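You operate a simulated robot arm through the tools that you are given. There is no shell and no other tool. Be economical: measure what you need, move in short steps, check, and stop when the job is done.

The job below is to be done with a simulated two-armed robot. You get a single attempt, and the scene is never put back.

Task
Wipe up the spill on the left end of the steel bench with the rag and put it back.

The check looks at the end state, three seconds after you hand in, the way a careful person would. Anything else that was tipped, shoved, dropped, spilled or broken makes it a failure.

Robot
Two 7-joint arms with two-finger parallel grippers on one trunk, on a base that drives. Base frame: it is fixed to the floor where the robot stands at the start and does not move with it; the origin is under the middle of the robot, x ahead of it, y to its left, z up; the surface under the hand at the start is at about z = 760. Readings come in mm, rad, newtons and seconds.
The left shoulder is at the start at [70, 177, 1103], the right one opposite. With the tool pointing down near the work surface each hand reaches from about 260 to 720 mm from the robot's upright axis, wherever it stands, measured 20 degrees to its own side. Payload 3.43 kg a hand.
Tool frame (each hand has its own): the origin (TCP) lies between the finger pads and is the grasp point; the fingertips stand 30 mm ahead of it; z points along the fingers, y is the line along which they close. Largest opening 94 mm; finger width 28, thickness 10; the body of the gripper, 50 by 96 mm, starts 55 mm behind the TCP.
Orientation is that of the tool frame in the base frame, as [roll, pitch, yaw] about the fixed x, y, z axes, in that order (R = Rz(yaw) Ry(pitch) Rx(roll)). With the fingers straight down and closing along the base's y, the tool's x points along the base's -x, its y along +y and its z along -z.

Tools
- The arms move only by the tool nudge_tool. It takes "left_deltas", "right_deltas" or both (then of equal length, played together; a hand with none holds still); each is a list of rows, each an object (a shift or turn left out is 0, a gripper value left out holds the last) with "offset": the shift along the tool's x, y, z in mm, a list of three; "rotation": the turn, a rotation vector about the tool's x, y, z in rad, a list of three; "fingers": the finger opening in mm, from 0 to 94. In form: [{"offset": [tx, ty, tz], "rotation": [wx, wy, wz], "fingers": fingers}, ...]. A call has 1 to 12 rows; each row is the pose to reach, as a shift and turn from the pose commanded when the call began, along the tool's axes at that moment. A row lasts 0.2 s, in which the tool goes at most 50 mm and 0.15 rad; a call with a longer step from one row to the next is refused whole, and so is a gripper value outside its range. Where a pose cannot be reached the arm comes as near as it can. A force on the tool above 40 N (or 10 N above the force at the start of the call, whichever is more), or a blocked arm, ends the call early, and 0.2 s more pass. Each finger travels about 153 mm/s and halts on what it meets, pressing with about 30 N; the grip force reading is that of the motor and also rises with nothing between the fingers. The clock runs only during rows and for 0.2 s after the last one: add rows that repeat a pose to give the fingers time. It gives the time, the measured TCP pose, the force on the tool (base axes), the opening and the grip force at its end, in the units of the frame above (readings bear some noise), with the torque about the TCP (base axes, N m) and any sound that the robot's microphone picked up.
- Cameras (640 x 400 px; columns grow to the right, rows downward): "scene" is now at [127.3, 3.5, 1402.3]; the picture's right is [0.09, -1.00, 0.00], its down [-0.84, -0.08, -0.53] and it looks along [0.53, 0.05, -0.85] (base axes); focal length 286 px, centre (320, 200). "left" rides on the left gripper at [76, -14, -103] in its tool frame; the picture's right is [0.18, 0.98, 0.00], its down [-0.75, 0.14, -0.64] and it looks along [-0.63, 0.12, 0.77] (tool axes); focal length 243 px, centre (320, 200). "right" rides on the right gripper at [76, 14, -102] in its tool frame; the picture's right is [-0.18, 0.98, 0.00], its down [-0.75, -0.14, -0.64] and it looks along [-0.63, -0.12, 0.77] (tool axes); focal length 243 px, centre (320, 200). There is no depth. A picture from a camera that has moved, and an enlarged one, comes with that camera's place and axes in the base frame and with its lens. The place of the scene camera against the robot may be out by one fixed shift of up to 18 mm in any direction.
- snapshot(camera): a new picture of that camera. No time passes.
- slide_trunk(by): slides the trunk up (or, below 0, down) by that many mm; the arms and the scene camera ride with it, the base frame stays. It gives what a move gives, with no picture.
- drive_base(legs): drives the robot by 1 to 6 legs, each [ahead, turn to the left] in mm and rad, along the robot's own axes; the way and the turn of a leg run together, so that a leg with both is an arc; at most 1500 mm and 3.142 rad a leg. The arms and the cameras ride along, it lands a little off, and it stops where it bumps. It gives what a move gives.
- head_to(pan, tilt): turns the head with the scene camera to pan (to the left, within 1.501 rad either way) and tilt (down, from -0.506 to 1.204), counted from straight ahead of the robot. It gives what a move gives.
- inspect(camera, box): a new picture of the part [left, top, right, bottom] of that camera's present view, enlarged. No time passes.
- job_done(): hands the job in; it is judged then, once.

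Work in short steps. Places have to be worked out from the pictures, the camera data and where the tool is seen: move nearer, look again, correct. Check each grasp and each placing, and mend what went wrong. You have 120 turns and 100 pictures in all, those below and enlarged ones among them. Open the grippers and draw the arms clear of the work before you hand the job in, unless the task says otherwise; then end with one line.

The tools are called after "Emit:" by a JSON object that holds its "api" and its "payload". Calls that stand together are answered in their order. nudge_tool: Moves the arms, as the interface text tells. Its arguments: {"type":"object","properties":{"left_deltas":{"type":"array"},"right_deltas":{"type":"array"}},"required":[]} The other tools are called the same way: slide_trunk (by) slides the trunk up or down; drive_base (legs) drives the base; head_to (pan, tilt) turns the head that bears the scene camera; snapshot (camera) takes a picture; inspect (camera, box) takes an enlarged picture of a part of a camera's view; job_done () hands the job in.

At the start:

```text
t: 0.0
left_tool_pos: [335.9, 340.2, 981.9]
left_ee_rot: [-3.123, 0.0, -3.139]
left_ft_force: [0.9, 0.3, -1.0]
left_moment: [0.02, 0.0, 0.0]
left_gripper_width: 94.0
left_grip_force: 0.0
right_tool_pos: [356.5, -23.5, 1023.7]
right_ee_rot: [3.141, -0.002, -3.14]
right_ft_force: [0.5, -1.0, 0.2]
right_moment: [0.03, -0.02, -0.03]
right_gripper_width: 93.8
right_grip_force: 0.0
trunk travel left (down, up): [-683.0, 157.0]
robot x, y, heading: [1.4, 2.3, -0.0]
head pan, tilt: [0.094, 1.011]
```

scene: 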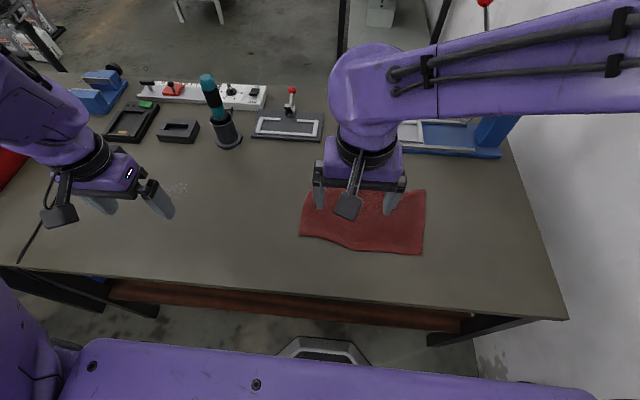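
right: 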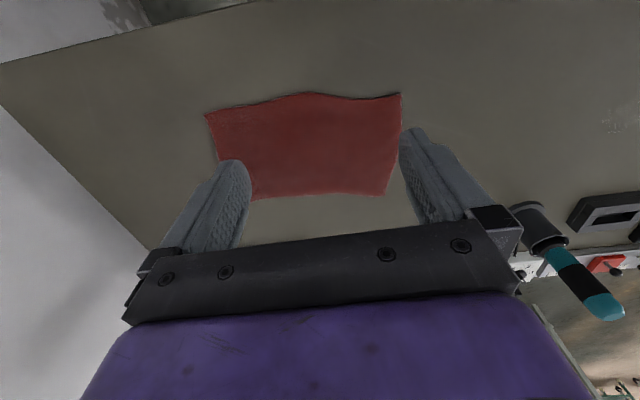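
left: 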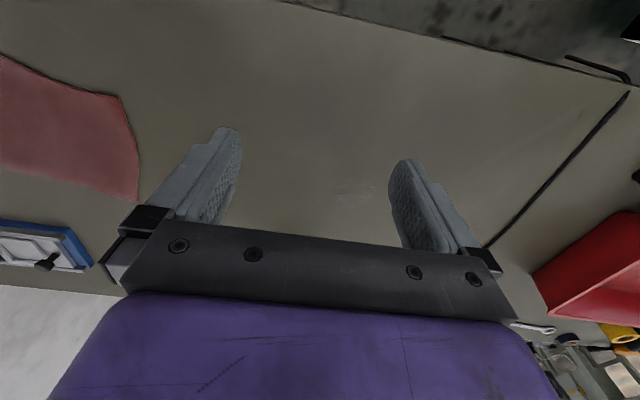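

I see the rag under the right hand and a faint mark near the left hand that may be the spill. I'll enlarge both to make sure.

Emit:
{"api": "inspect", "payload": {"camera": "scene", "box": [0, 130, 240, 280]}}

Emit:
{"api": "inspect", "payload": {"camera": "left", "box": [220, 60, 540, 260]}}

Emit:
{"api": "inspect", "payload": {"camera": "scene", "box": [280, 160, 450, 270]}}

```text
2.67 times, centred on (120, 205) of scene
camera zoom: at [127.3, 3.5, 1402.3], right [0.09, -1.0, 0.0], down [-0.84, -0.08, -0.53], along [0.53, 0.05, -0.85], focal length 762 px, centre (853, 187)
```

zoom: 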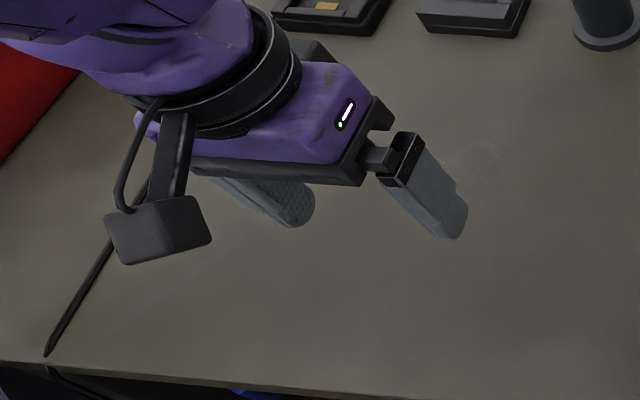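

```text
2.00 times, centred on (380, 160) of left
camera zoom: at [259.8, 328.2, 1084.9], right [-0.19, 0.98, -0.02], down [0.75, 0.15, 0.64], along [0.63, 0.11, -0.77], focal length 485 px, centre (200, 280)
```

zoom: 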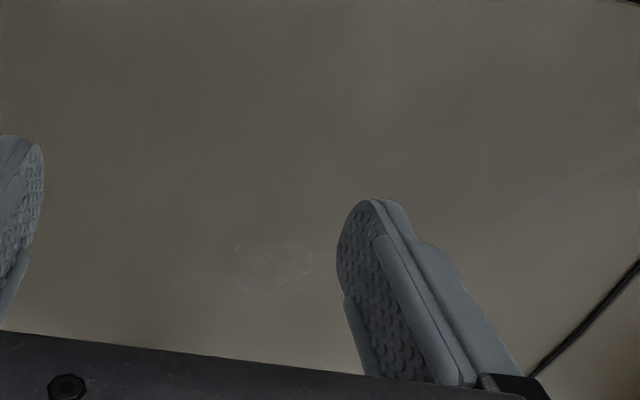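

```text
3.64 times, centred on (365, 215) of scene
camera zoom: at [127.3, 3.5, 1402.3], right [0.09, -1.0, 0.0], down [-0.84, -0.08, -0.53], along [0.53, 0.05, -0.85], focal length 1038 px, centre (156, 146)
```

zoom: 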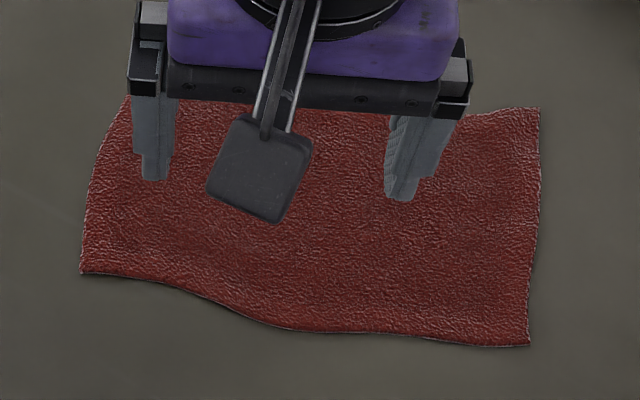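

The spill seems to lie near (500, 428) and the rag around (480, -80). I'll move the right hand up and away to the right to get a clear view, and pull the left hand back a little too.

Emit:
{"api": "nudge_tool", "payload": {"right_deltas": [{"offset": [0, -30, -35]}, {"offset": [0, -70, -60]}, {"offset": [0, -115, -60]}, {"offset": [0, -160, -60]}, {"offset": [0, -205, -60]}, {"offset": [0, -250, -60]}, {"offset": [0, -290, -60]}, {"offset": [0, -290, -60]}], "left_deltas": [{"offset": [0, 0, -20]}, {"offset": [20, 0, -40]}, {"offset": [40, 0, -60]}, {"offset": [50, 0, -60]}, {"offset": [50, 0, -60]}, {"offset": [50, 0, -60]}, {"offset": [50, 0, -60]}, {"offset": [50, 0, -60]}]}}

Emit:
{"api": "head_to", "payload": {"pan": 0.5, "tilt": 0.9}}

Emit:
{"api": "snapshot", "payload": {"camera": "scene"}}

Emit:
{"api": "snapshot", "payload": {"camera": "left"}}

```text
t: 1.8
left_tool_pos: [316.7, 383.8, 1016.4]
left_ee_rot: [-3.108, 0.0, -3.136]
left_ft_force: [0.8, -0.1, -0.4]
left_moment: [-0.03, 0.0, 0.04]
left_gripper_width: 93.9
left_grip_force: 0.0
left hand out of reach, approached as far as the arm can: row 1, 2, 3, 4, 5, 6, 7, 8
right_tool_pos: [360.2, -313.5, 1086.1]
right_ee_rot: [3.141, 0.0, 3.14]
right_ft_force: [0.0, 0.7, 0.2]
right_moment: [-0.03, 0.02, -0.01]
right_gripper_width: 93.9
right_grip_force: 0.2
trunk travel left (down, up): [-683.0, 157.0]
robot x, y, heading: [0.9, -0.7, -0.002]
head pan, tilt: [0.094, 1.011]
```

```text
t: 2.7
left_tool_pos: [316.2, 382.9, 1016.3]
left_ee_rot: [-3.11, -0.002, -3.135]
left_ft_force: [1.0, 0.7, 0.3]
left_moment: [0.01, -0.02, 0.0]
left_gripper_width: 94.0
left_grip_force: 0.1
right_tool_pos: [359.0, -314.2, 1086.2]
right_ee_rot: [-3.14, -0.001, -3.14]
right_ft_force: [0.4, 0.3, 0.0]
right_moment: [0.0, 0.01, 0.0]
right_gripper_width: 93.9
right_grip_force: 0.1
trunk travel left (down, up): [-683.0, 157.0]
robot x, y, heading: [0.9, -3.3, 0.002]
head pan, tilt: [0.499, 0.901]
```

```text
93 pictures are left
camera scene: at [124.9, 32.6, 1410.3], right [0.48, -0.88, 0.0], down [-0.69, -0.37, -0.62], along [0.55, 0.3, -0.78], focal length 286 px, centre (320, 200)
```

scene: 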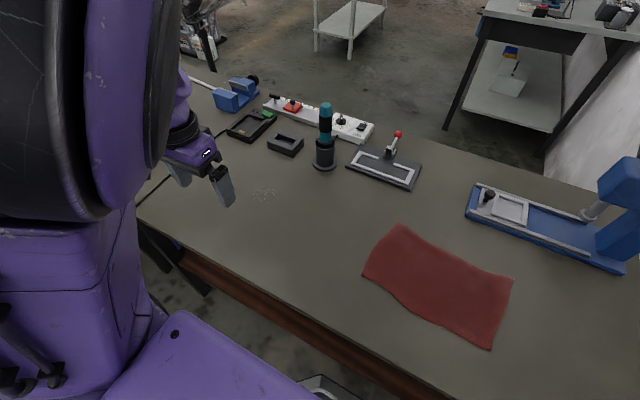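

```text
92 pictures are left
camera left: at [239.6, 371.7, 1119.8], right [-0.19, 0.98, -0.03], down [0.75, 0.17, 0.64], along [0.63, 0.1, -0.77], focal length 243 px, centre (320, 200)
```

left: 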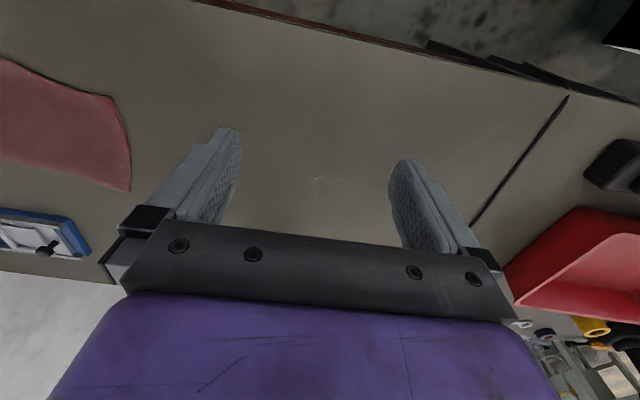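

The spill is confirmed near (498, 427) on the surface at z≈760, and the area around it is free. Next I'll bring the left hand over the rag's left part, staying high, to look closely.

Emit:
{"api": "nudge_tool", "payload": {"left_deltas": [{"offset": [-20, -20, 30]}, {"offset": [-50, -50, 50]}, {"offset": [-70, -90, 60]}, {"offset": [-90, -130, 60]}, {"offset": [-100, -170, 60]}, {"offset": [-110, -210, 60]}, {"offset": [-110, -250, 60]}, {"offset": [-110, -290, 60]}, {"offset": [-110, -330, 60]}, {"offset": [-110, -330, 60]}]}}

Emit:
{"api": "head_to", "payload": {"pan": 0.1, "tilt": 0.95}}

Emit:
{"api": "snapshot", "payload": {"camera": "scene"}}

Emit:
{"api": "snapshot", "payload": {"camera": "left"}}

```text
t: 4.9
left_tool_pos: [423.3, 55.5, 960.3]
left_ee_rot: [-3.123, 0.0, -3.139]
left_ft_force: [0.4, 0.8, 0.0]
left_moment: [-0.01, 0.0, 0.04]
left_gripper_width: 94.2
left_grip_force: 0.1
right_tool_pos: [359.8, -312.1, 1086.5]
right_ee_rot: [3.141, 0.0, -3.139]
right_ft_force: [0.0, -0.2, 0.8]
right_moment: [0.01, -0.01, 0.0]
right_gripper_width: 94.2
right_grip_force: 0.1
trunk travel left (down, up): [-683.0, 157.0]
robot x, y, heading: [0.6, -1.5, -0.002]
head pan, tilt: [0.499, 0.901]
```

```text
t: 5.7
left_tool_pos: [422.9, 54.4, 961.3]
left_ee_rot: [-3.125, 0.0, -3.138]
left_ft_force: [-0.3, 0.2, -0.2]
left_moment: [0.02, 0.0, -0.01]
left_gripper_width: 94.1
left_grip_force: 0.0
right_tool_pos: [359.1, -314.2, 1085.8]
right_ee_rot: [-3.141, -0.001, -3.14]
right_ft_force: [0.4, 0.3, 0.1]
right_moment: [0.0, 0.0, 0.01]
right_gripper_width: 94.2
right_grip_force: 0.0
trunk travel left (down, up): [-683.0, 157.0]
robot x, y, heading: [-4.1, -1.7, 0.002]
head pan, tilt: [0.099, 0.949]
```

```text
91 pictures are left
camera scene: at [131.0, 3.9, 1406.7], right [0.1, -0.99, 0.0], down [-0.81, -0.08, -0.58], along [0.58, 0.06, -0.81], focal length 286 px, centre (320, 200)
```

scene: 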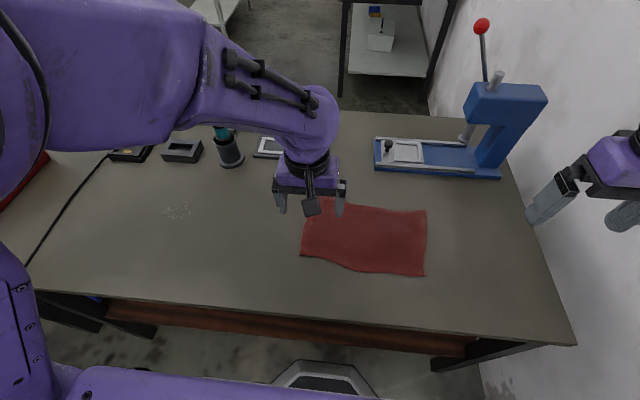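

```text
90 pictures are left
camera left: at [346.6, 42.3, 1063.4], right [-0.19, 0.98, -0.02], down [0.75, 0.15, 0.64], along [0.63, 0.11, -0.77], focal length 243 px, centre (320, 200)
```

left: 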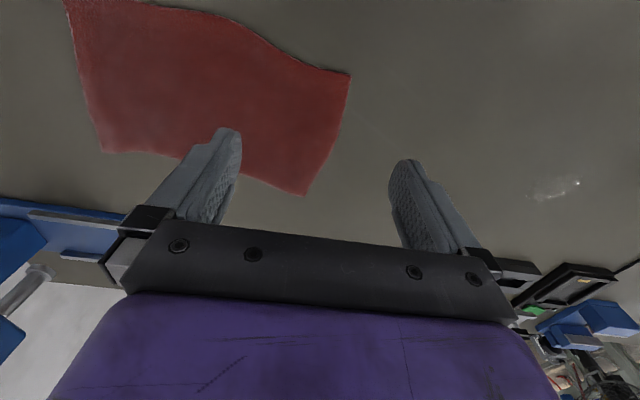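

The rag spans x≈397–585 and y≈-219–72, so its centre is near (490, -73). I'll move the left hand above it, lower to z≈830, and set the fingers to 60 mm.

Emit:
{"api": "nudge_tool", "payload": {"left_deltas": [{"offset": [-20, -35, 20], "fingers": 60}, {"offset": [-45, -75, 30]}, {"offset": [-67, -110, 40]}, {"offset": [-67, -128, 75]}, {"offset": [-67, -128, 110]}, {"offset": [-67, -128, 131]}, {"offset": [-67, -128, 131]}]}}

Emit:
{"api": "snapshot", "payload": {"camera": "left"}}

Emit:
{"api": "snapshot", "payload": {"camera": "scene"}}

```text
t: 7.3
left_tool_pos: [497.4, -73.5, 833.7]
left_ee_rot: [-3.12, -0.002, -3.128]
left_ft_force: [-0.5, -0.7, 1.0]
left_moment: [0.02, 0.01, -0.02]
left_gripper_width: 60.1
left_grip_force: 0.1
right_tool_pos: [358.7, -313.8, 1086.2]
right_ee_rot: [-3.139, 0.0, -3.139]
right_ft_force: [0.1, -0.1, 0.4]
right_moment: [0.03, -0.03, 0.01]
right_gripper_width: 94.1
right_grip_force: 0.0
trunk travel left (down, up): [-683.0, 157.0]
robot x, y, heading: [0.5, 0.5, 0.001]
head pan, tilt: [0.099, 0.949]
```

```text
89 pictures are left
camera left: at [421.7, -86.3, 936.9], right [-0.2, 0.98, -0.02], down [0.75, 0.17, 0.64], along [0.63, 0.11, -0.77], focal length 243 px, centre (320, 200)
```

left: 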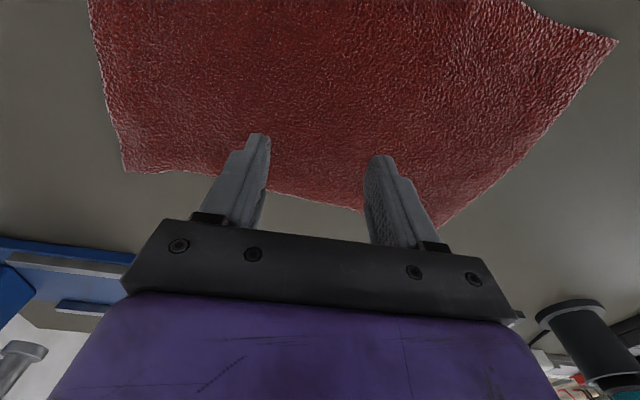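

```text
88 pictures are left
camera scene: at [130.5, 3.7, 1406.8], right [0.1, -1.0, 0.0], down [-0.81, -0.08, -0.58], along [0.58, 0.06, -0.81], focal length 286 px, centre (320, 200)
```

scene: 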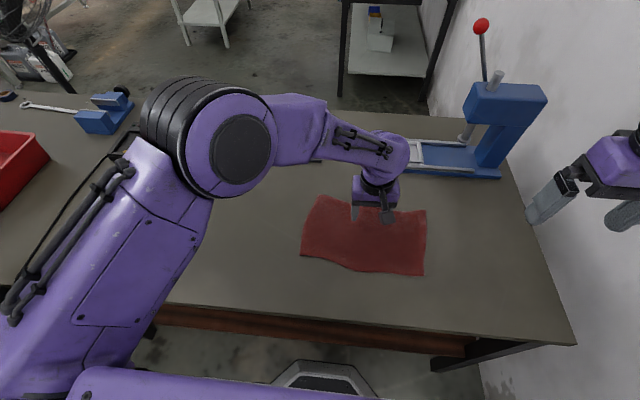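

The hand is over the middle of the rag. I'll lower it slowly until the tips touch.

Emit:
{"api": "nudge_tool", "payload": {"left_deltas": [{"offset": [0, 0, 15]}, {"offset": [0, 0, 28]}, {"offset": [0, 0, 36]}, {"offset": [0, 0, 39]}, {"offset": [0, 0, 39]}]}}

Emit:
{"api": "snapshot", "payload": {"camera": "left"}}

```text
t: 8.5
left_tool_pos: [495.2, -77.3, 794.1]
left_ee_rot: [-3.125, 0.001, -3.138]
left_ft_force: [-1.7, -0.2, 6.7]
left_moment: [0.16, 0.07, 0.04]
left_gripper_width: 60.1
left_grip_force: 0.1
right_tool_pos: [357.7, -313.7, 1085.3]
right_ee_rot: [-3.141, 0.004, -3.14]
right_ft_force: [0.9, -0.8, -0.4]
right_moment: [0.02, 0.03, -0.01]
right_gripper_width: 94.0
right_grip_force: 0.1
trunk travel left (down, up): [-683.0, 157.0]
robot x, y, heading: [-1.8, 2.9, -0.001]
head pan, tilt: [0.099, 0.949]
```

```text
87 pictures are left
camera left: at [418.4, -90.2, 896.6], right [-0.19, 0.98, -0.02], down [0.75, 0.15, 0.64], along [0.63, 0.11, -0.77], focal length 243 px, centre (320, 200)
```

left: 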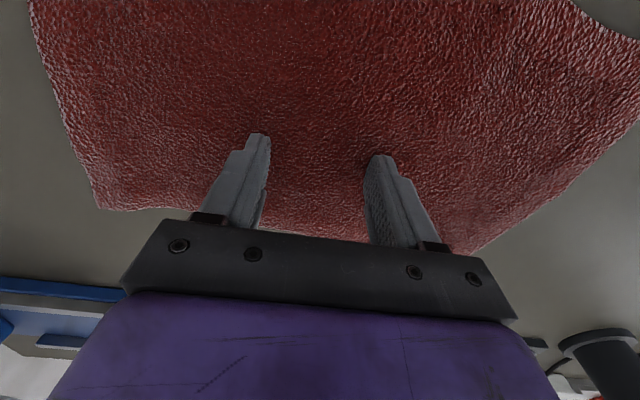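

Contact at about 7 N, tips at z≈764. I'll press slightly more and close the fingers to pinch up a fold.

Emit:
{"api": "nudge_tool", "payload": {"left_deltas": [{"offset": [0, 0, 2], "fingers": 40}, {"offset": [0, 0, 2], "fingers": 20}, {"offset": [0, 0, 2], "fingers": 0}, {"offset": [0, 0, 2], "fingers": 0}, {"offset": [0, 0, 2], "fingers": 0}]}}

Emit:
{"api": "snapshot", "payload": {"camera": "left"}}

```text
t: 9.7
left_tool_pos: [493.7, -77.2, 793.4]
left_ee_rot: [-3.122, 0.002, -3.138]
left_ft_force: [1.9, -0.3, 20.5]
left_moment: [0.06, -0.13, -0.03]
left_gripper_width: 6.2
left_grip_force: 29.3
right_tool_pos: [357.4, -312.4, 1087.1]
right_ee_rot: [-3.141, 0.001, -3.14]
right_ft_force: [0.5, 0.4, 0.3]
right_moment: [-0.02, 0.02, 0.02]
right_gripper_width: 94.0
right_grip_force: 0.1
trunk travel left (down, up): [-683.0, 157.0]
robot x, y, heading: [-2.6, -0.5, -0.007]
head pan, tilt: [0.099, 0.949]
```

```text
86 pictures are left
camera left: at [417.8, -89.8, 895.7], right [-0.19, 0.98, -0.02], down [0.75, 0.16, 0.64], along [0.63, 0.11, -0.77], focal length 243 px, centre (320, 200)
```

left: 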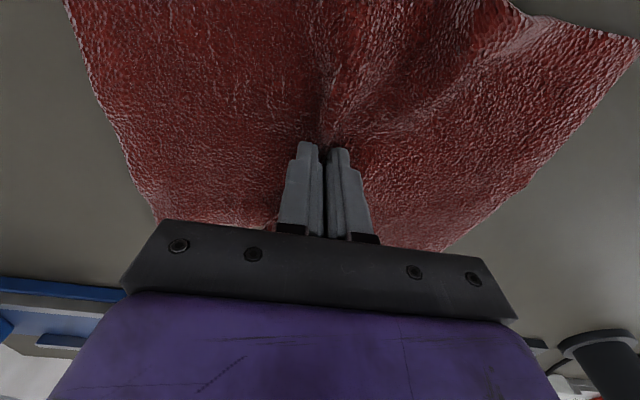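

The cloth bunched and the fingers stopped at 6 mm, so the fold is gripped. I'll lift it 200 mm.

Emit:
{"api": "nudge_tool", "payload": {"left_deltas": [{"offset": [0, 0, -30], "fingers": 0}, {"offset": [0, 0, -70]}, {"offset": [0, 0, -110]}, {"offset": [0, 0, -150]}, {"offset": [0, 0, -180]}, {"offset": [0, 0, -180]}]}}

Emit:
{"api": "snapshot", "payload": {"camera": "left"}}

Emit:
{"api": "snapshot", "payload": {"camera": "scene"}}

```text
t: 11.3
left_tool_pos: [488.4, -63.2, 928.1]
left_ee_rot: [-3.108, -0.111, -3.109]
left_ft_force: [-0.5, -0.5, -0.4]
left_moment: [0.07, -0.01, -0.04]
left_gripper_width: 4.7
left_grip_force: 30.1
right_tool_pos: [359.1, -312.2, 1084.9]
right_ee_rot: [3.141, 0.0, -3.138]
right_ft_force: [-0.6, -0.6, 0.8]
right_moment: [0.02, 0.01, 0.02]
right_gripper_width: 94.1
right_grip_force: 0.1
trunk travel left (down, up): [-683.0, 157.0]
robot x, y, heading: [-1.9, 2.6, -0.003]
head pan, tilt: [0.099, 0.949]
stopped in row 6 (left hand): the arm was blocked; the commanded pose is now the measured one
```

```text
85 pictures are left
camera left: at [425.1, -76.0, 1038.8], right [-0.22, 0.98, -0.01], down [0.81, 0.19, 0.55], along [0.54, 0.11, -0.84], focal length 243 px, centre (320, 200)
```

left: 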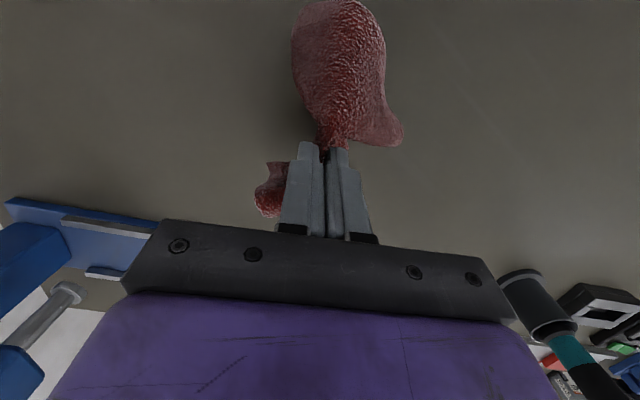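

```text
84 pictures are left
camera scene: at [131.1, 4.2, 1406.7], right [0.1, -1.0, 0.0], down [-0.81, -0.08, -0.58], along [0.58, 0.06, -0.81], focal length 286 px, centre (320, 200)
```

scene: 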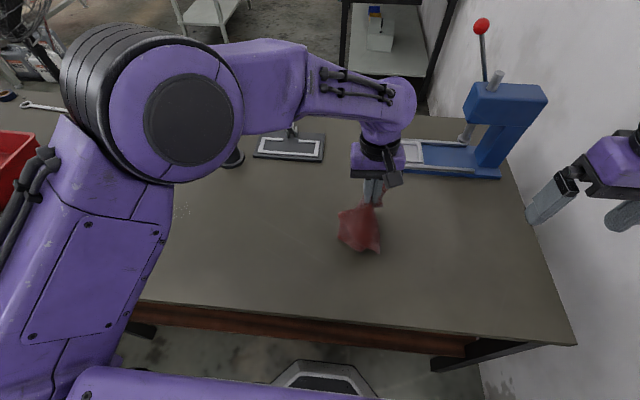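

The rag is lifted and hanging well from the fingers; the arm only hit a limit at the top. I'll carry it left along y toward the spill and straighten the tilt on the way.

Emit:
{"api": "nudge_tool", "payload": {"left_deltas": [{"offset": [0, 30, 0]}, {"offset": [0, 65, 0]}, {"offset": [0, 105, 0], "rotation": [0, -0.05, 0]}, {"offset": [0, 145, 0], "rotation": [0, -0.11, 0]}, {"offset": [0, 185, 0], "rotation": [0, -0.11, 0]}, {"offset": [0, 225, 0], "rotation": [0, -0.11, 0]}, {"offset": [0, 265, 0], "rotation": [0, -0.11, 0]}, {"offset": [0, 305, 0], "rotation": [0, -0.11, 0]}, {"offset": [0, 345, 0], "rotation": [0, -0.11, 0]}, {"offset": [0, 385, 0], "rotation": [0, -0.11, 0]}, {"offset": [0, 400, 0], "rotation": [0, -0.11, 0]}, {"offset": [0, 400, 0], "rotation": [0, -0.11, 0]}]}}

Emit:
{"api": "snapshot", "payload": {"camera": "left"}}

Emit:
{"api": "snapshot", "payload": {"camera": "scene"}}

```text
t: 13.9
left_tool_pos: [476.4, 332.6, 916.7]
left_ee_rot: [-3.113, 0.0, -3.111]
left_ft_force: [0.0, 0.3, -0.6]
left_moment: [0.05, -0.01, -0.03]
left_gripper_width: 4.9
left_grip_force: 30.1
right_tool_pos: [359.4, -313.7, 1086.7]
right_ee_rot: [3.141, -0.001, -3.141]
right_ft_force: [0.1, -0.7, -0.1]
right_moment: [0.0, 0.01, 0.03]
right_gripper_width: 94.1
right_grip_force: 0.0
trunk travel left (down, up): [-683.0, 157.0]
robot x, y, heading: [1.7, -0.9, -0.006]
head pan, tilt: [0.099, 0.949]
```

```text
83 pictures are left
camera left: at [399.6, 318.6, 1020.0], right [-0.21, 0.98, -0.03], down [0.75, 0.18, 0.64], along [0.63, 0.12, -0.77], focal length 243 px, centre (320, 200)
```

left: 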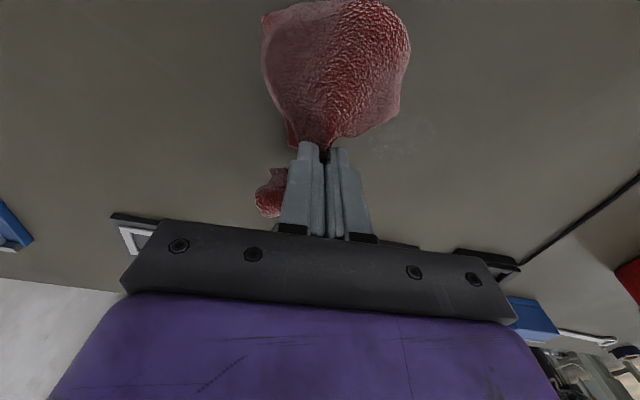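

```text
82 pictures are left
camera scene: at [131.0, 3.9, 1406.7], right [0.1, -1.0, 0.0], down [-0.81, -0.08, -0.58], along [0.58, 0.06, -0.81], focal length 286 px, centre (320, 200)
```

scene: 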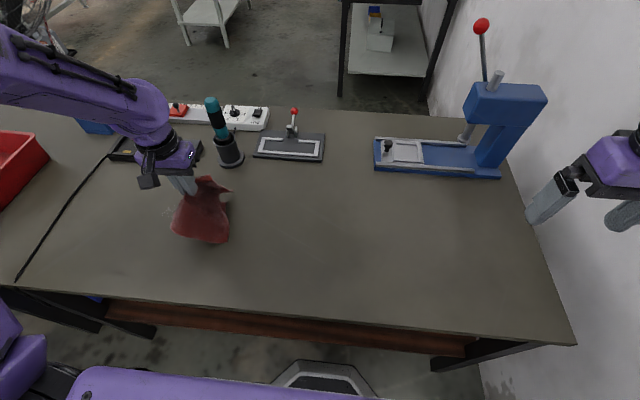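

The spill is again at about (500, 430), just ahead-left of the rag. I'll go over it and lower the rag gently to contact.

Emit:
{"api": "nudge_tool", "payload": {"left_deltas": [{"offset": [-12, 45, 0], "fingers": 0}, {"offset": [-24, 85, 10]}, {"offset": [-24, 97, 40]}, {"offset": [-24, 97, 75]}, {"offset": [-24, 97, 100]}, {"offset": [-24, 97, 112]}, {"offset": [-24, 97, 116]}, {"offset": [-24, 97, 116]}]}}

Emit:
{"api": "snapshot", "payload": {"camera": "left"}}

Emit:
{"api": "snapshot", "payload": {"camera": "scene"}}

```text
t: 15.7
left_tool_pos: [494.3, 429.7, 802.4]
left_ee_rot: [-3.118, 0.013, -3.111]
left_ft_force: [-7.5, -0.6, 28.3]
left_moment: [0.04, 0.47, -0.03]
left_gripper_width: 4.8
left_grip_force: 30.2
right_tool_pos: [354.3, -316.3, 1086.4]
right_ee_rot: [3.138, 0.004, -3.14]
right_ft_force: [0.2, 0.4, -0.3]
right_moment: [-0.05, 0.01, -0.01]
right_gripper_width: 93.9
right_grip_force: 0.1
trunk travel left (down, up): [-683.0, 157.0]
robot x, y, heading: [1.1, -0.7, 0.004]
head pan, tilt: [0.099, 0.949]
stopped in row 8 (left hand): the force on the tool passed its limit at 41 N (the readings are from after the stop); the commanded pose is now the measured one
```

```text
81 pictures are left
camera left: at [418.6, 415.1, 904.8], right [-0.21, 0.98, -0.03], down [0.74, 0.18, 0.65], along [0.64, 0.12, -0.76], focal length 243 px, centre (320, 200)
```

left: 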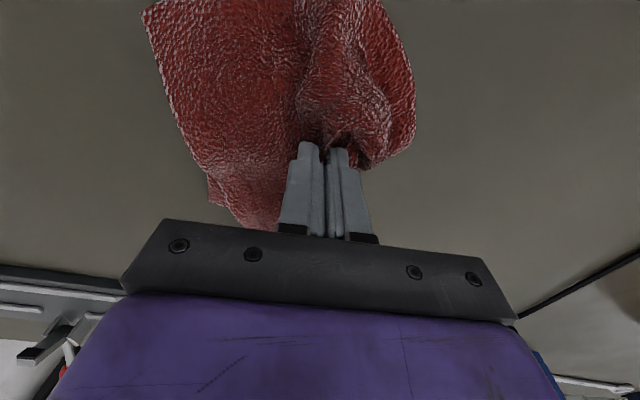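

```text
80 pictures are left
camera scene: at [125.9, 0.8, 1407.3], right [0.1, -0.99, 0.0], down [-0.81, -0.08, -0.59], along [0.58, 0.06, -0.81], focal length 286 px, centre (320, 200)
```

scene: 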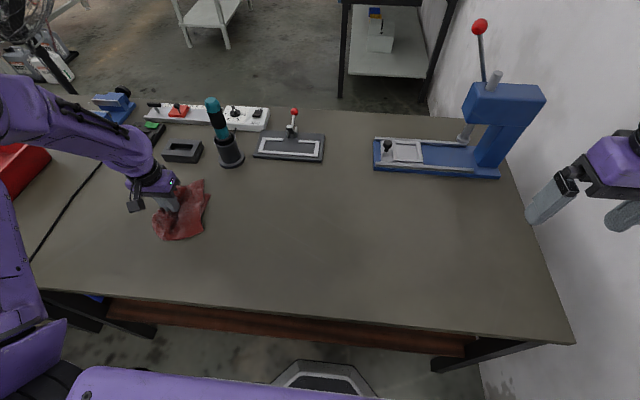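

The rag presses on the spill with about 28 N. I'll ease off a bit and make short wiping strokes around it.

Emit:
{"api": "nudge_tool", "payload": {"left_deltas": [{"offset": [0, 0, -3], "fingers": 0}, {"offset": [0, 25, -3]}, {"offset": [0, 45, -3]}, {"offset": [15, 25, -3]}, {"offset": [25, 0, -3]}, {"offset": [25, -25, -3]}, {"offset": [20, -45, -3]}, {"offset": [0, -45, -3]}, {"offset": [0, -20, -3]}, {"offset": [0, 0, -3]}]}}

Emit:
{"api": "snapshot", "payload": {"camera": "left"}}

```text
t: 17.9
left_tool_pos: [498.7, 427.6, 804.2]
left_ee_rot: [-3.116, 0.012, -3.111]
left_ft_force: [1.0, -6.8, 17.9]
left_moment: [-0.2, 0.12, 0.0]
left_gripper_width: 4.9
left_grip_force: 29.7
right_tool_pos: [357.9, -316.1, 1086.9]
right_ee_rot: [3.141, 0.002, -3.14]
right_ft_force: [-0.1, 0.3, 0.2]
right_moment: [-0.03, -0.01, -0.01]
right_gripper_width: 93.9
right_grip_force: 0.1
trunk travel left (down, up): [-683.0, 157.0]
robot x, y, heading: [-0.4, -0.7, 0.004]
head pan, tilt: [0.099, 0.949]
```

```text
79 pictures are left
camera left: at [421.0, 413.3, 906.1], right [-0.21, 0.98, -0.03], down [0.74, 0.18, 0.65], along [0.64, 0.12, -0.76], focal length 243 px, centre (320, 200)
```

left: 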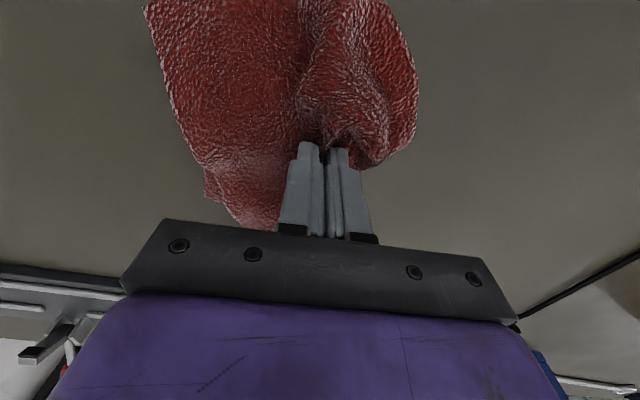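

Contact held throughout at about 18 N. Now strokes over the far side, in -x of the tool, and across once more.

Emit:
{"api": "nudge_tool", "payload": {"left_deltas": [{"offset": [-20, 0, 0], "fingers": 0}, {"offset": [-30, 25, 0]}, {"offset": [-30, 45, 0]}, {"offset": [-15, 30, 0]}, {"offset": [-15, 0, 0]}, {"offset": [-15, -30, 0]}, {"offset": [-30, -40, 0]}, {"offset": [-30, -15, 0]}, {"offset": [0, 15, 0]}, {"offset": [30, 15, 0]}, {"offset": [40, -15, 0]}, {"offset": [0, -15, 0]}]}}

Emit:
{"api": "nudge_tool", "payload": {"left_deltas": [{"offset": [0, 0, -30]}, {"offset": [0, -40, -70]}, {"offset": [0, -80, -110]}, {"offset": [0, -120, -125]}, {"offset": [0, -120, -125]}]}}

Emit:
{"api": "snapshot", "payload": {"camera": "left"}}

Emit:
{"api": "snapshot", "payload": {"camera": "scene"}}

```text
t: 20.5
left_tool_pos: [500.2, 415.1, 805.0]
left_ee_rot: [-3.115, 0.008, -3.11]
left_ft_force: [-4.7, -2.3, 13.2]
left_moment: [-0.06, 0.33, 0.0]
left_gripper_width: 5.0
left_grip_force: 30.1
right_tool_pos: [357.7, -314.2, 1086.8]
right_ee_rot: [3.138, 0.0, -3.14]
right_ft_force: [0.8, 0.0, 0.3]
right_moment: [0.01, 0.03, -0.02]
right_gripper_width: 93.8
right_grip_force: 0.1
trunk travel left (down, up): [-683.0, 157.0]
robot x, y, heading: [-0.5, -1.1, 0.005]
head pan, tilt: [0.099, 0.949]
```

```text
refused: row 2 steps farther than a row can; nothing moved
```

```text
78 pictures are left
camera left: at [423.2, 400.9, 906.7], right [-0.21, 0.98, -0.03], down [0.74, 0.18, 0.64], along [0.63, 0.12, -0.77], focal length 243 px, centre (320, 200)
```

left: 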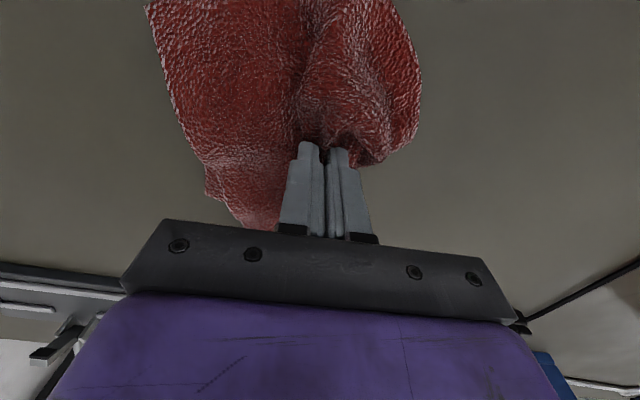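

```text
77 pictures are left
camera scene: at [130.7, 3.1, 1406.7], right [0.1, -0.99, 0.0], down [-0.81, -0.08, -0.58], along [0.58, 0.06, -0.81], focal length 286 px, centre (320, 200)
```

scene: 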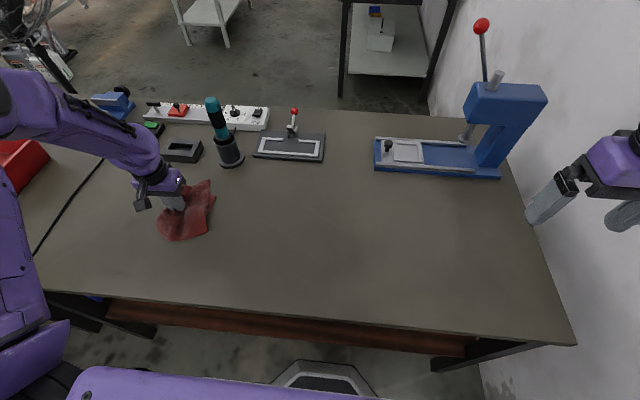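

The strokes went through, but the lift was refused for a step that was too long. I'll lift with shorter steps to check the spot.

Emit:
{"api": "nudge_tool", "payload": {"left_deltas": [{"offset": [0, 0, -30]}, {"offset": [0, -25, -65]}, {"offset": [0, -60, -95]}, {"offset": [0, -95, -110]}, {"offset": [0, -120, -110]}, {"offset": [0, -120, -110]}]}}

Emit:
{"api": "snapshot", "payload": {"camera": "left"}}

Emit:
{"api": "inspect", "payload": {"camera": "scene", "box": [100, 140, 290, 280]}}

```text
t: 21.9
left_tool_pos: [502.7, 297.2, 913.1]
left_ee_rot: [-3.116, 0.008, -3.111]
left_ft_force: [-0.5, -0.4, 0.4]
left_moment: [0.01, -0.01, -0.09]
left_gripper_width: 4.8
left_grip_force: 30.0
right_tool_pos: [358.7, -312.2, 1085.5]
right_ee_rot: [-3.141, 0.0, -3.139]
right_ft_force: [-0.1, 0.0, -0.1]
right_moment: [-0.03, 0.01, 0.02]
right_gripper_width: 94.0
right_grip_force: 0.0
trunk travel left (down, up): [-683.0, 157.0]
robot x, y, heading: [5.1, 1.8, -0.003]
head pan, tilt: [0.099, 0.949]
```

```text
76 pictures are left
camera left: at [425.1, 283.3, 1015.2], right [-0.21, 0.98, -0.03], down [0.74, 0.18, 0.64], along [0.63, 0.12, -0.76], focal length 243 px, centre (320, 200)
```

left: 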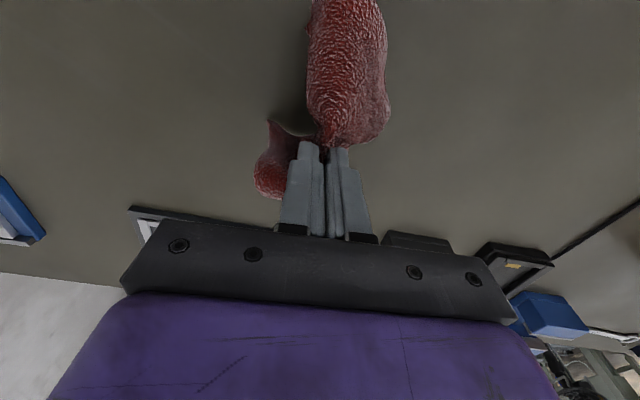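

```text
2.86 times, centred on (195, 210) of scene
camera zoom: at [131.0, 4.9, 1406.7], right [0.1, -0.99, 0.0], down [-0.81, -0.08, -0.58], along [0.58, 0.06, -0.81], focal length 816 px, centre (677, 171)
```

zoom: 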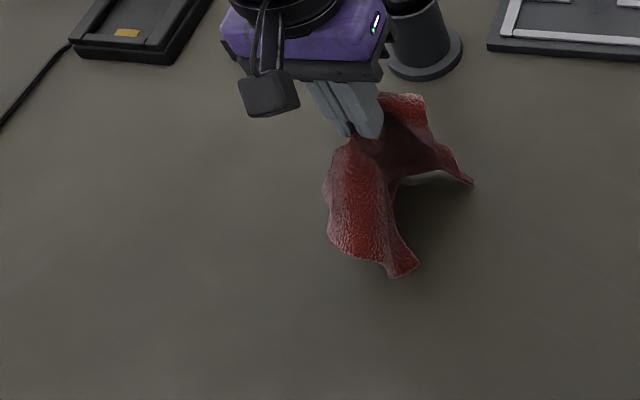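

The spot looks clean. I'll enlarge it in the left view to be sure nothing faint remains.

Emit:
{"api": "inspect", "payload": {"camera": "left", "box": [370, 50, 570, 210]}}

Emit:
{"api": "inspect", "payload": {"camera": "scene", "box": [130, 170, 220, 250]}}

```text
2.50 times, centred on (470, 130) of left
camera zoom: at [425.1, 283.3, 1015.2], right [-0.21, 0.98, -0.03], down [0.74, 0.18, 0.64], along [0.63, 0.12, -0.76], focal length 606 px, centre (-55, 375)
```

zoom: 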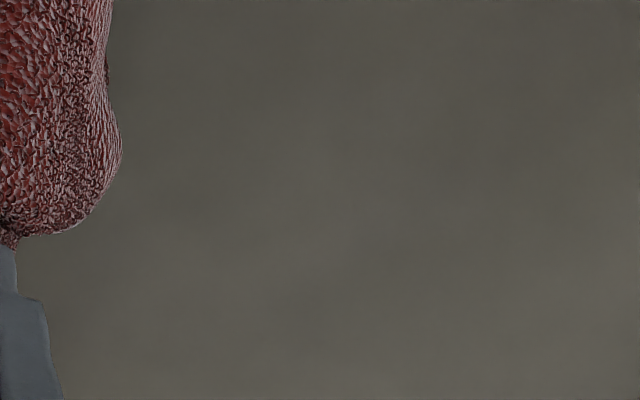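

```text
5.00 times, centred on (175, 210) of scene
camera zoom: at [131.0, 4.9, 1406.7], right [0.1, -0.99, 0.0], down [-0.81, -0.08, -0.58], along [0.58, 0.06, -0.81], focal length 1428 px, centre (1045, 150)
```

zoom: 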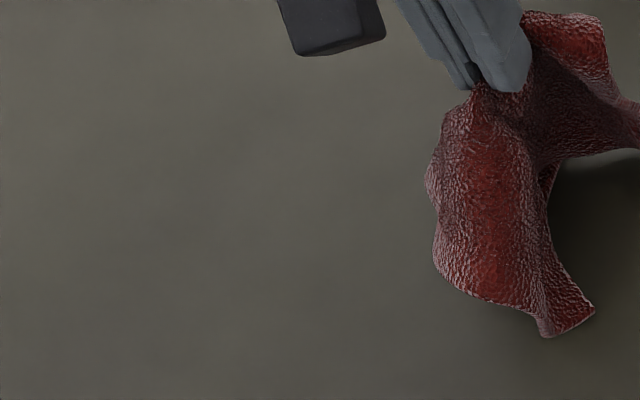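

The bench is clean there. Now I'll carry the rag back to where it lay, centre near (493, -77).

Emit:
{"api": "nudge_tool", "payload": {"left_deltas": [{"offset": [0, -35, 0], "fingers": 0}, {"offset": [0, -75, 0]}, {"offset": [0, -115, 0]}, {"offset": [0, -155, 0]}, {"offset": [0, -195, 0]}, {"offset": [0, -235, 0]}, {"offset": [0, -275, 0]}, {"offset": [0, -315, 10]}, {"offset": [0, -350, 20]}, {"offset": [0, -374, 30]}, {"offset": [0, -374, 40]}, {"offset": [0, -374, 40]}]}}

Emit:
{"api": "snapshot", "payload": {"camera": "left"}}

Emit:
{"api": "snapshot", "payload": {"camera": "scene"}}

```text
t: 24.5
left_tool_pos: [520.2, -69.2, 888.5]
left_ee_rot: [-3.097, 0.007, -3.086]
left_ft_force: [-0.8, 1.0, -0.4]
left_moment: [0.01, -0.03, -0.04]
left_gripper_width: 4.6
left_grip_force: 30.1
right_tool_pos: [358.3, -313.0, 1085.5]
right_ee_rot: [-3.141, -0.002, -3.14]
right_ft_force: [0.2, -0.6, 0.0]
right_moment: [-0.03, -0.03, 0.0]
right_gripper_width: 94.0
right_grip_force: 0.1
trunk travel left (down, up): [-683.0, 157.0]
robot x, y, heading: [-2.0, -2.2, 0.001]
head pan, tilt: [0.099, 0.949]
```

```text
72 pictures are left
camera left: at [443.5, -83.7, 991.9], right [-0.24, 0.97, -0.05], down [0.74, 0.21, 0.64], along [0.63, 0.12, -0.77], focal length 243 px, centre (320, 200)
```

left: 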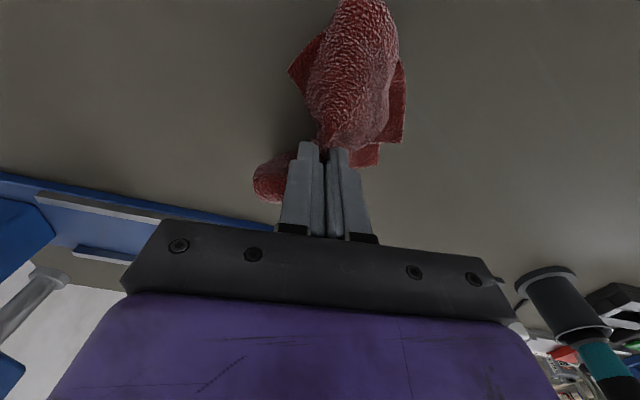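

```text
71 pictures are left
camera scene: at [130.9, 3.6, 1406.7], right [0.1, -0.99, 0.0], down [-0.81, -0.08, -0.58], along [0.58, 0.06, -0.81], focal length 286 px, centre (320, 200)
```

scene: 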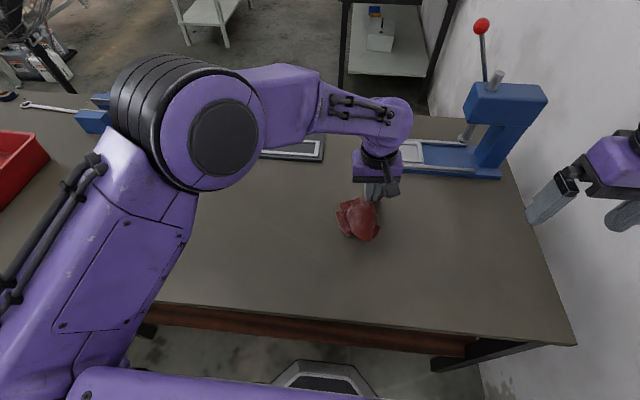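

I'm slightly too far in x, so I'll shift back 25 mm while lowering slowly so the cloth spreads. Then I'll check before releasing.

Emit:
{"api": "nudge_tool", "payload": {"left_deltas": [{"offset": [15, -5, 15], "fingers": 0}, {"offset": [26, -8, 30]}, {"offset": [26, -8, 45]}, {"offset": [26, -8, 58]}, {"offset": [26, -8, 70]}, {"offset": [26, -8, 80]}, {"offset": [26, -8, 84]}, {"offset": [26, -8, 84]}]}}

Emit:
{"api": "snapshot", "payload": {"camera": "left"}}

```text
t: 26.3
left_tool_pos: [488.3, -85.3, 804.2]
left_ee_rot: [-3.113, 0.015, -3.109]
left_ft_force: [8.4, 3.3, 36.6]
left_moment: [0.22, -0.36, -0.04]
left_gripper_width: 4.9
left_grip_force: 30.0
right_tool_pos: [356.2, -312.6, 1087.3]
right_ee_rot: [-3.14, 0.003, -3.139]
right_ft_force: [0.1, -0.1, 0.0]
right_moment: [0.01, -0.01, 0.01]
right_gripper_width: 94.0
right_grip_force: 0.0
trunk travel left (down, up): [-683.0, 157.0]
robot x, y, heading: [0.5, -1.6, 0.003]
head pan, tilt: [0.099, 0.949]
```

```text
70 pictures are left
camera left: at [410.6, -99.4, 905.2], right [-0.22, 0.98, -0.03], down [0.74, 0.18, 0.65], along [0.64, 0.12, -0.76], focal length 243 px, centre (320, 200)
```

left: 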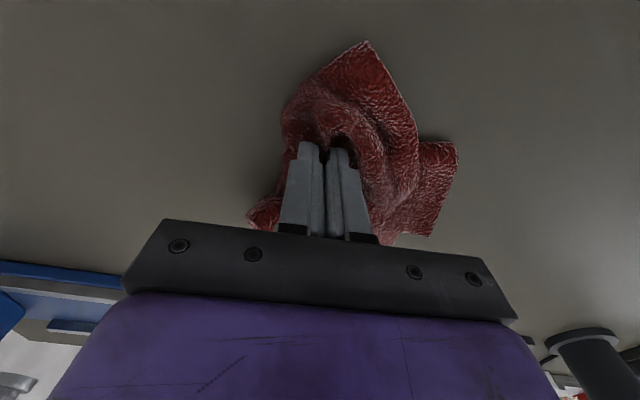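

The rag is down but crumpled. I'll ease the pressure, open the fingers, rise and look.

Emit:
{"api": "nudge_tool", "payload": {"left_deltas": [{"offset": [0, 0, -4], "fingers": 0}, {"offset": [0, 0, -4], "fingers": 25}, {"offset": [0, 0, -4], "fingers": 35}, {"offset": [0, 0, -30], "fingers": 35}, {"offset": [0, 0, -70]}, {"offset": [0, 0, -100]}, {"offset": [20, 20, -110]}, {"offset": [60, 40, -110]}, {"offset": [60, 60, -110]}, {"offset": [60, 60, -110]}]}}

Emit:
{"api": "snapshot", "payload": {"camera": "left"}}

Emit:
{"api": "inspect", "payload": {"camera": "scene", "box": [260, 150, 470, 290]}}

```text
t: 28.5
left_tool_pos: [428.7, -25.3, 910.2]
left_ee_rot: [-3.109, 0.007, -3.111]
left_ft_force: [0.8, -0.3, -0.6]
left_moment: [0.0, 0.0, -0.03]
left_gripper_width: 34.9
left_grip_force: 0.0
right_tool_pos: [360.3, -312.8, 1085.6]
right_ee_rot: [3.139, -0.001, -3.14]
right_ft_force: [-0.9, 0.1, -0.7]
right_moment: [0.01, 0.02, 0.0]
right_gripper_width: 94.2
right_grip_force: 0.0
trunk travel left (down, up): [-683.0, 157.0]
robot x, y, heading: [0.5, 0.0, -0.004]
head pan, tilt: [0.099, 0.949]
```

```text
69 pictures are left
camera left: at [351.3, -38.7, 1011.9], right [-0.21, 0.98, -0.03], down [0.74, 0.18, 0.64], along [0.63, 0.11, -0.76], focal length 243 px, centre (320, 200)
```

left: 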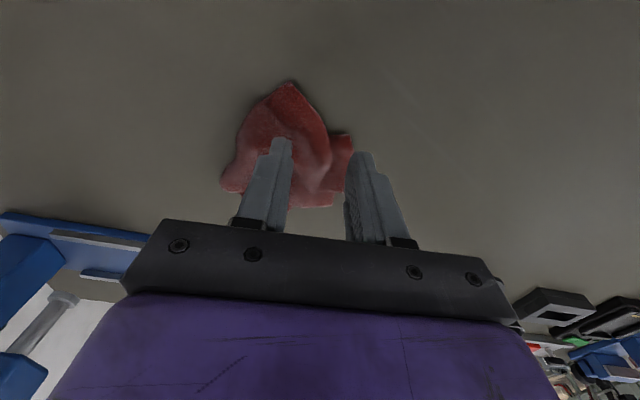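

```text
2.86 times, centred on (365, 220) of scene
camera zoom: at [132.3, 3.9, 1406.5], right [0.1, -0.99, 0.0], down [-0.81, -0.08, -0.58], along [0.58, 0.06, -0.81], focal length 816 px, centre (191, 143)
```

zoom: 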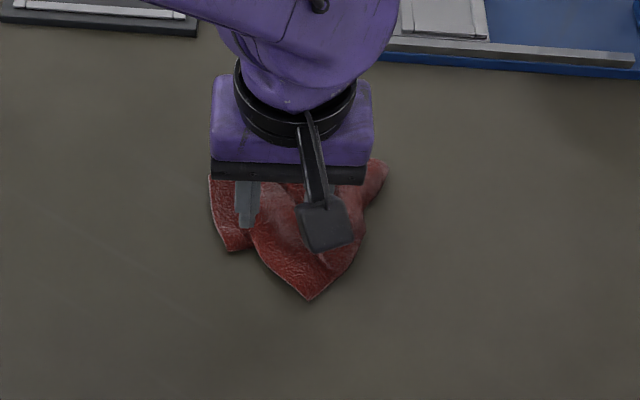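

The rag is back in its place, free of the fingers. I'll withdraw the left hand to its starting area, open, and check the whole bench.

Emit:
{"api": "nudge_tool", "payload": {"left_deltas": [{"offset": [0, 35, -15]}, {"offset": [0, 75, -30], "fingers": 94}, {"offset": [10, 115, -40]}, {"offset": [20, 155, -40]}, {"offset": [30, 195, -40]}, {"offset": [45, 235, -40]}, {"offset": [65, 270, -45]}, {"offset": [80, 305, -55]}, {"offset": [90, 340, -60]}, {"offset": [93, 362, -65]}, {"offset": [93, 362, -65]}]}}

Emit:
{"api": "snapshot", "payload": {"camera": "scene"}}

Emit:
{"api": "inspect", "payload": {"camera": "scene", "box": [260, 150, 470, 290]}}

Emit:
{"api": "snapshot", "payload": {"camera": "left"}}

```text
t: 30.9
left_tool_pos: [318.6, 333.9, 963.8]
left_ee_rot: [-3.119, 0.007, -3.11]
left_ft_force: [0.0, -0.7, 0.4]
left_moment: [-0.01, 0.0, -0.02]
left_gripper_width: 93.7
left_grip_force: 0.0
right_tool_pos: [360.7, -314.9, 1085.3]
right_ee_rot: [3.141, 0.0, -3.14]
right_ft_force: [0.2, -0.1, 0.6]
right_moment: [0.0, -0.01, -0.01]
right_gripper_width: 94.3
right_grip_force: 0.1
trunk travel left (down, up): [-683.0, 157.0]
robot x, y, heading: [0.9, 2.2, -0.003]
head pan, tilt: [0.099, 0.949]
```

```text
67 pictures are left
camera scene: at [131.7, 1.7, 1406.6], right [0.1, -0.99, 0.0], down [-0.81, -0.08, -0.58], along [0.58, 0.06, -0.81], focal length 286 px, centre (320, 200)
```

scene: 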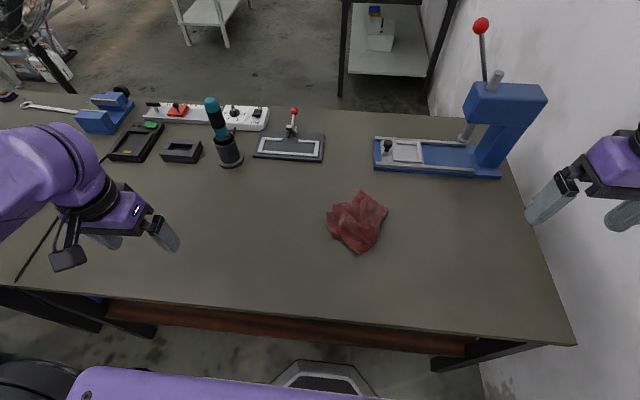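

```text
2.86 times, centred on (365, 220) of scene
camera zoom: at [131.7, 1.7, 1406.6], right [0.1, -0.99, 0.0], down [-0.81, -0.08, -0.58], along [0.58, 0.06, -0.81], focal length 816 px, centre (191, 143)
```

zoom: 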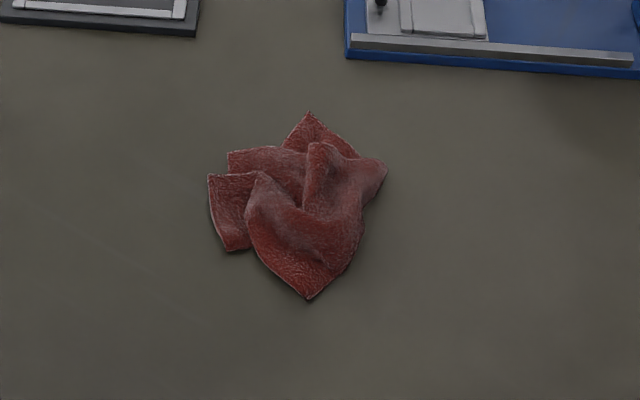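

```text
65 pictures are left
camera left: at [241.8, 319.7, 1067.6], right [-0.22, 0.98, -0.03], down [0.74, 0.18, 0.64], along [0.63, 0.12, -0.76], focal length 243 px, centre (320, 200)
```

left: 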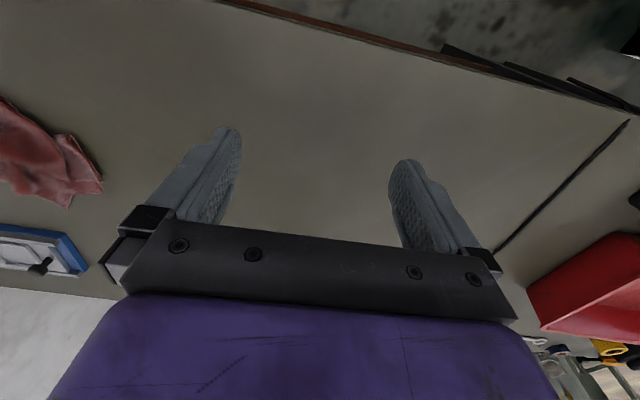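

The spill is wiped, the rag lies on its old spot, nothing else has moved, and both grippers are open and clear. I'm handing in.

Emit:
{"api": "job_done", "payload": {}}

```text
The job is handed in.
```

I wiped up the spill and the bench looks clean there. The rag is back on its old spot, about 40 mm off its original centre and crumpled where it had lain flat.
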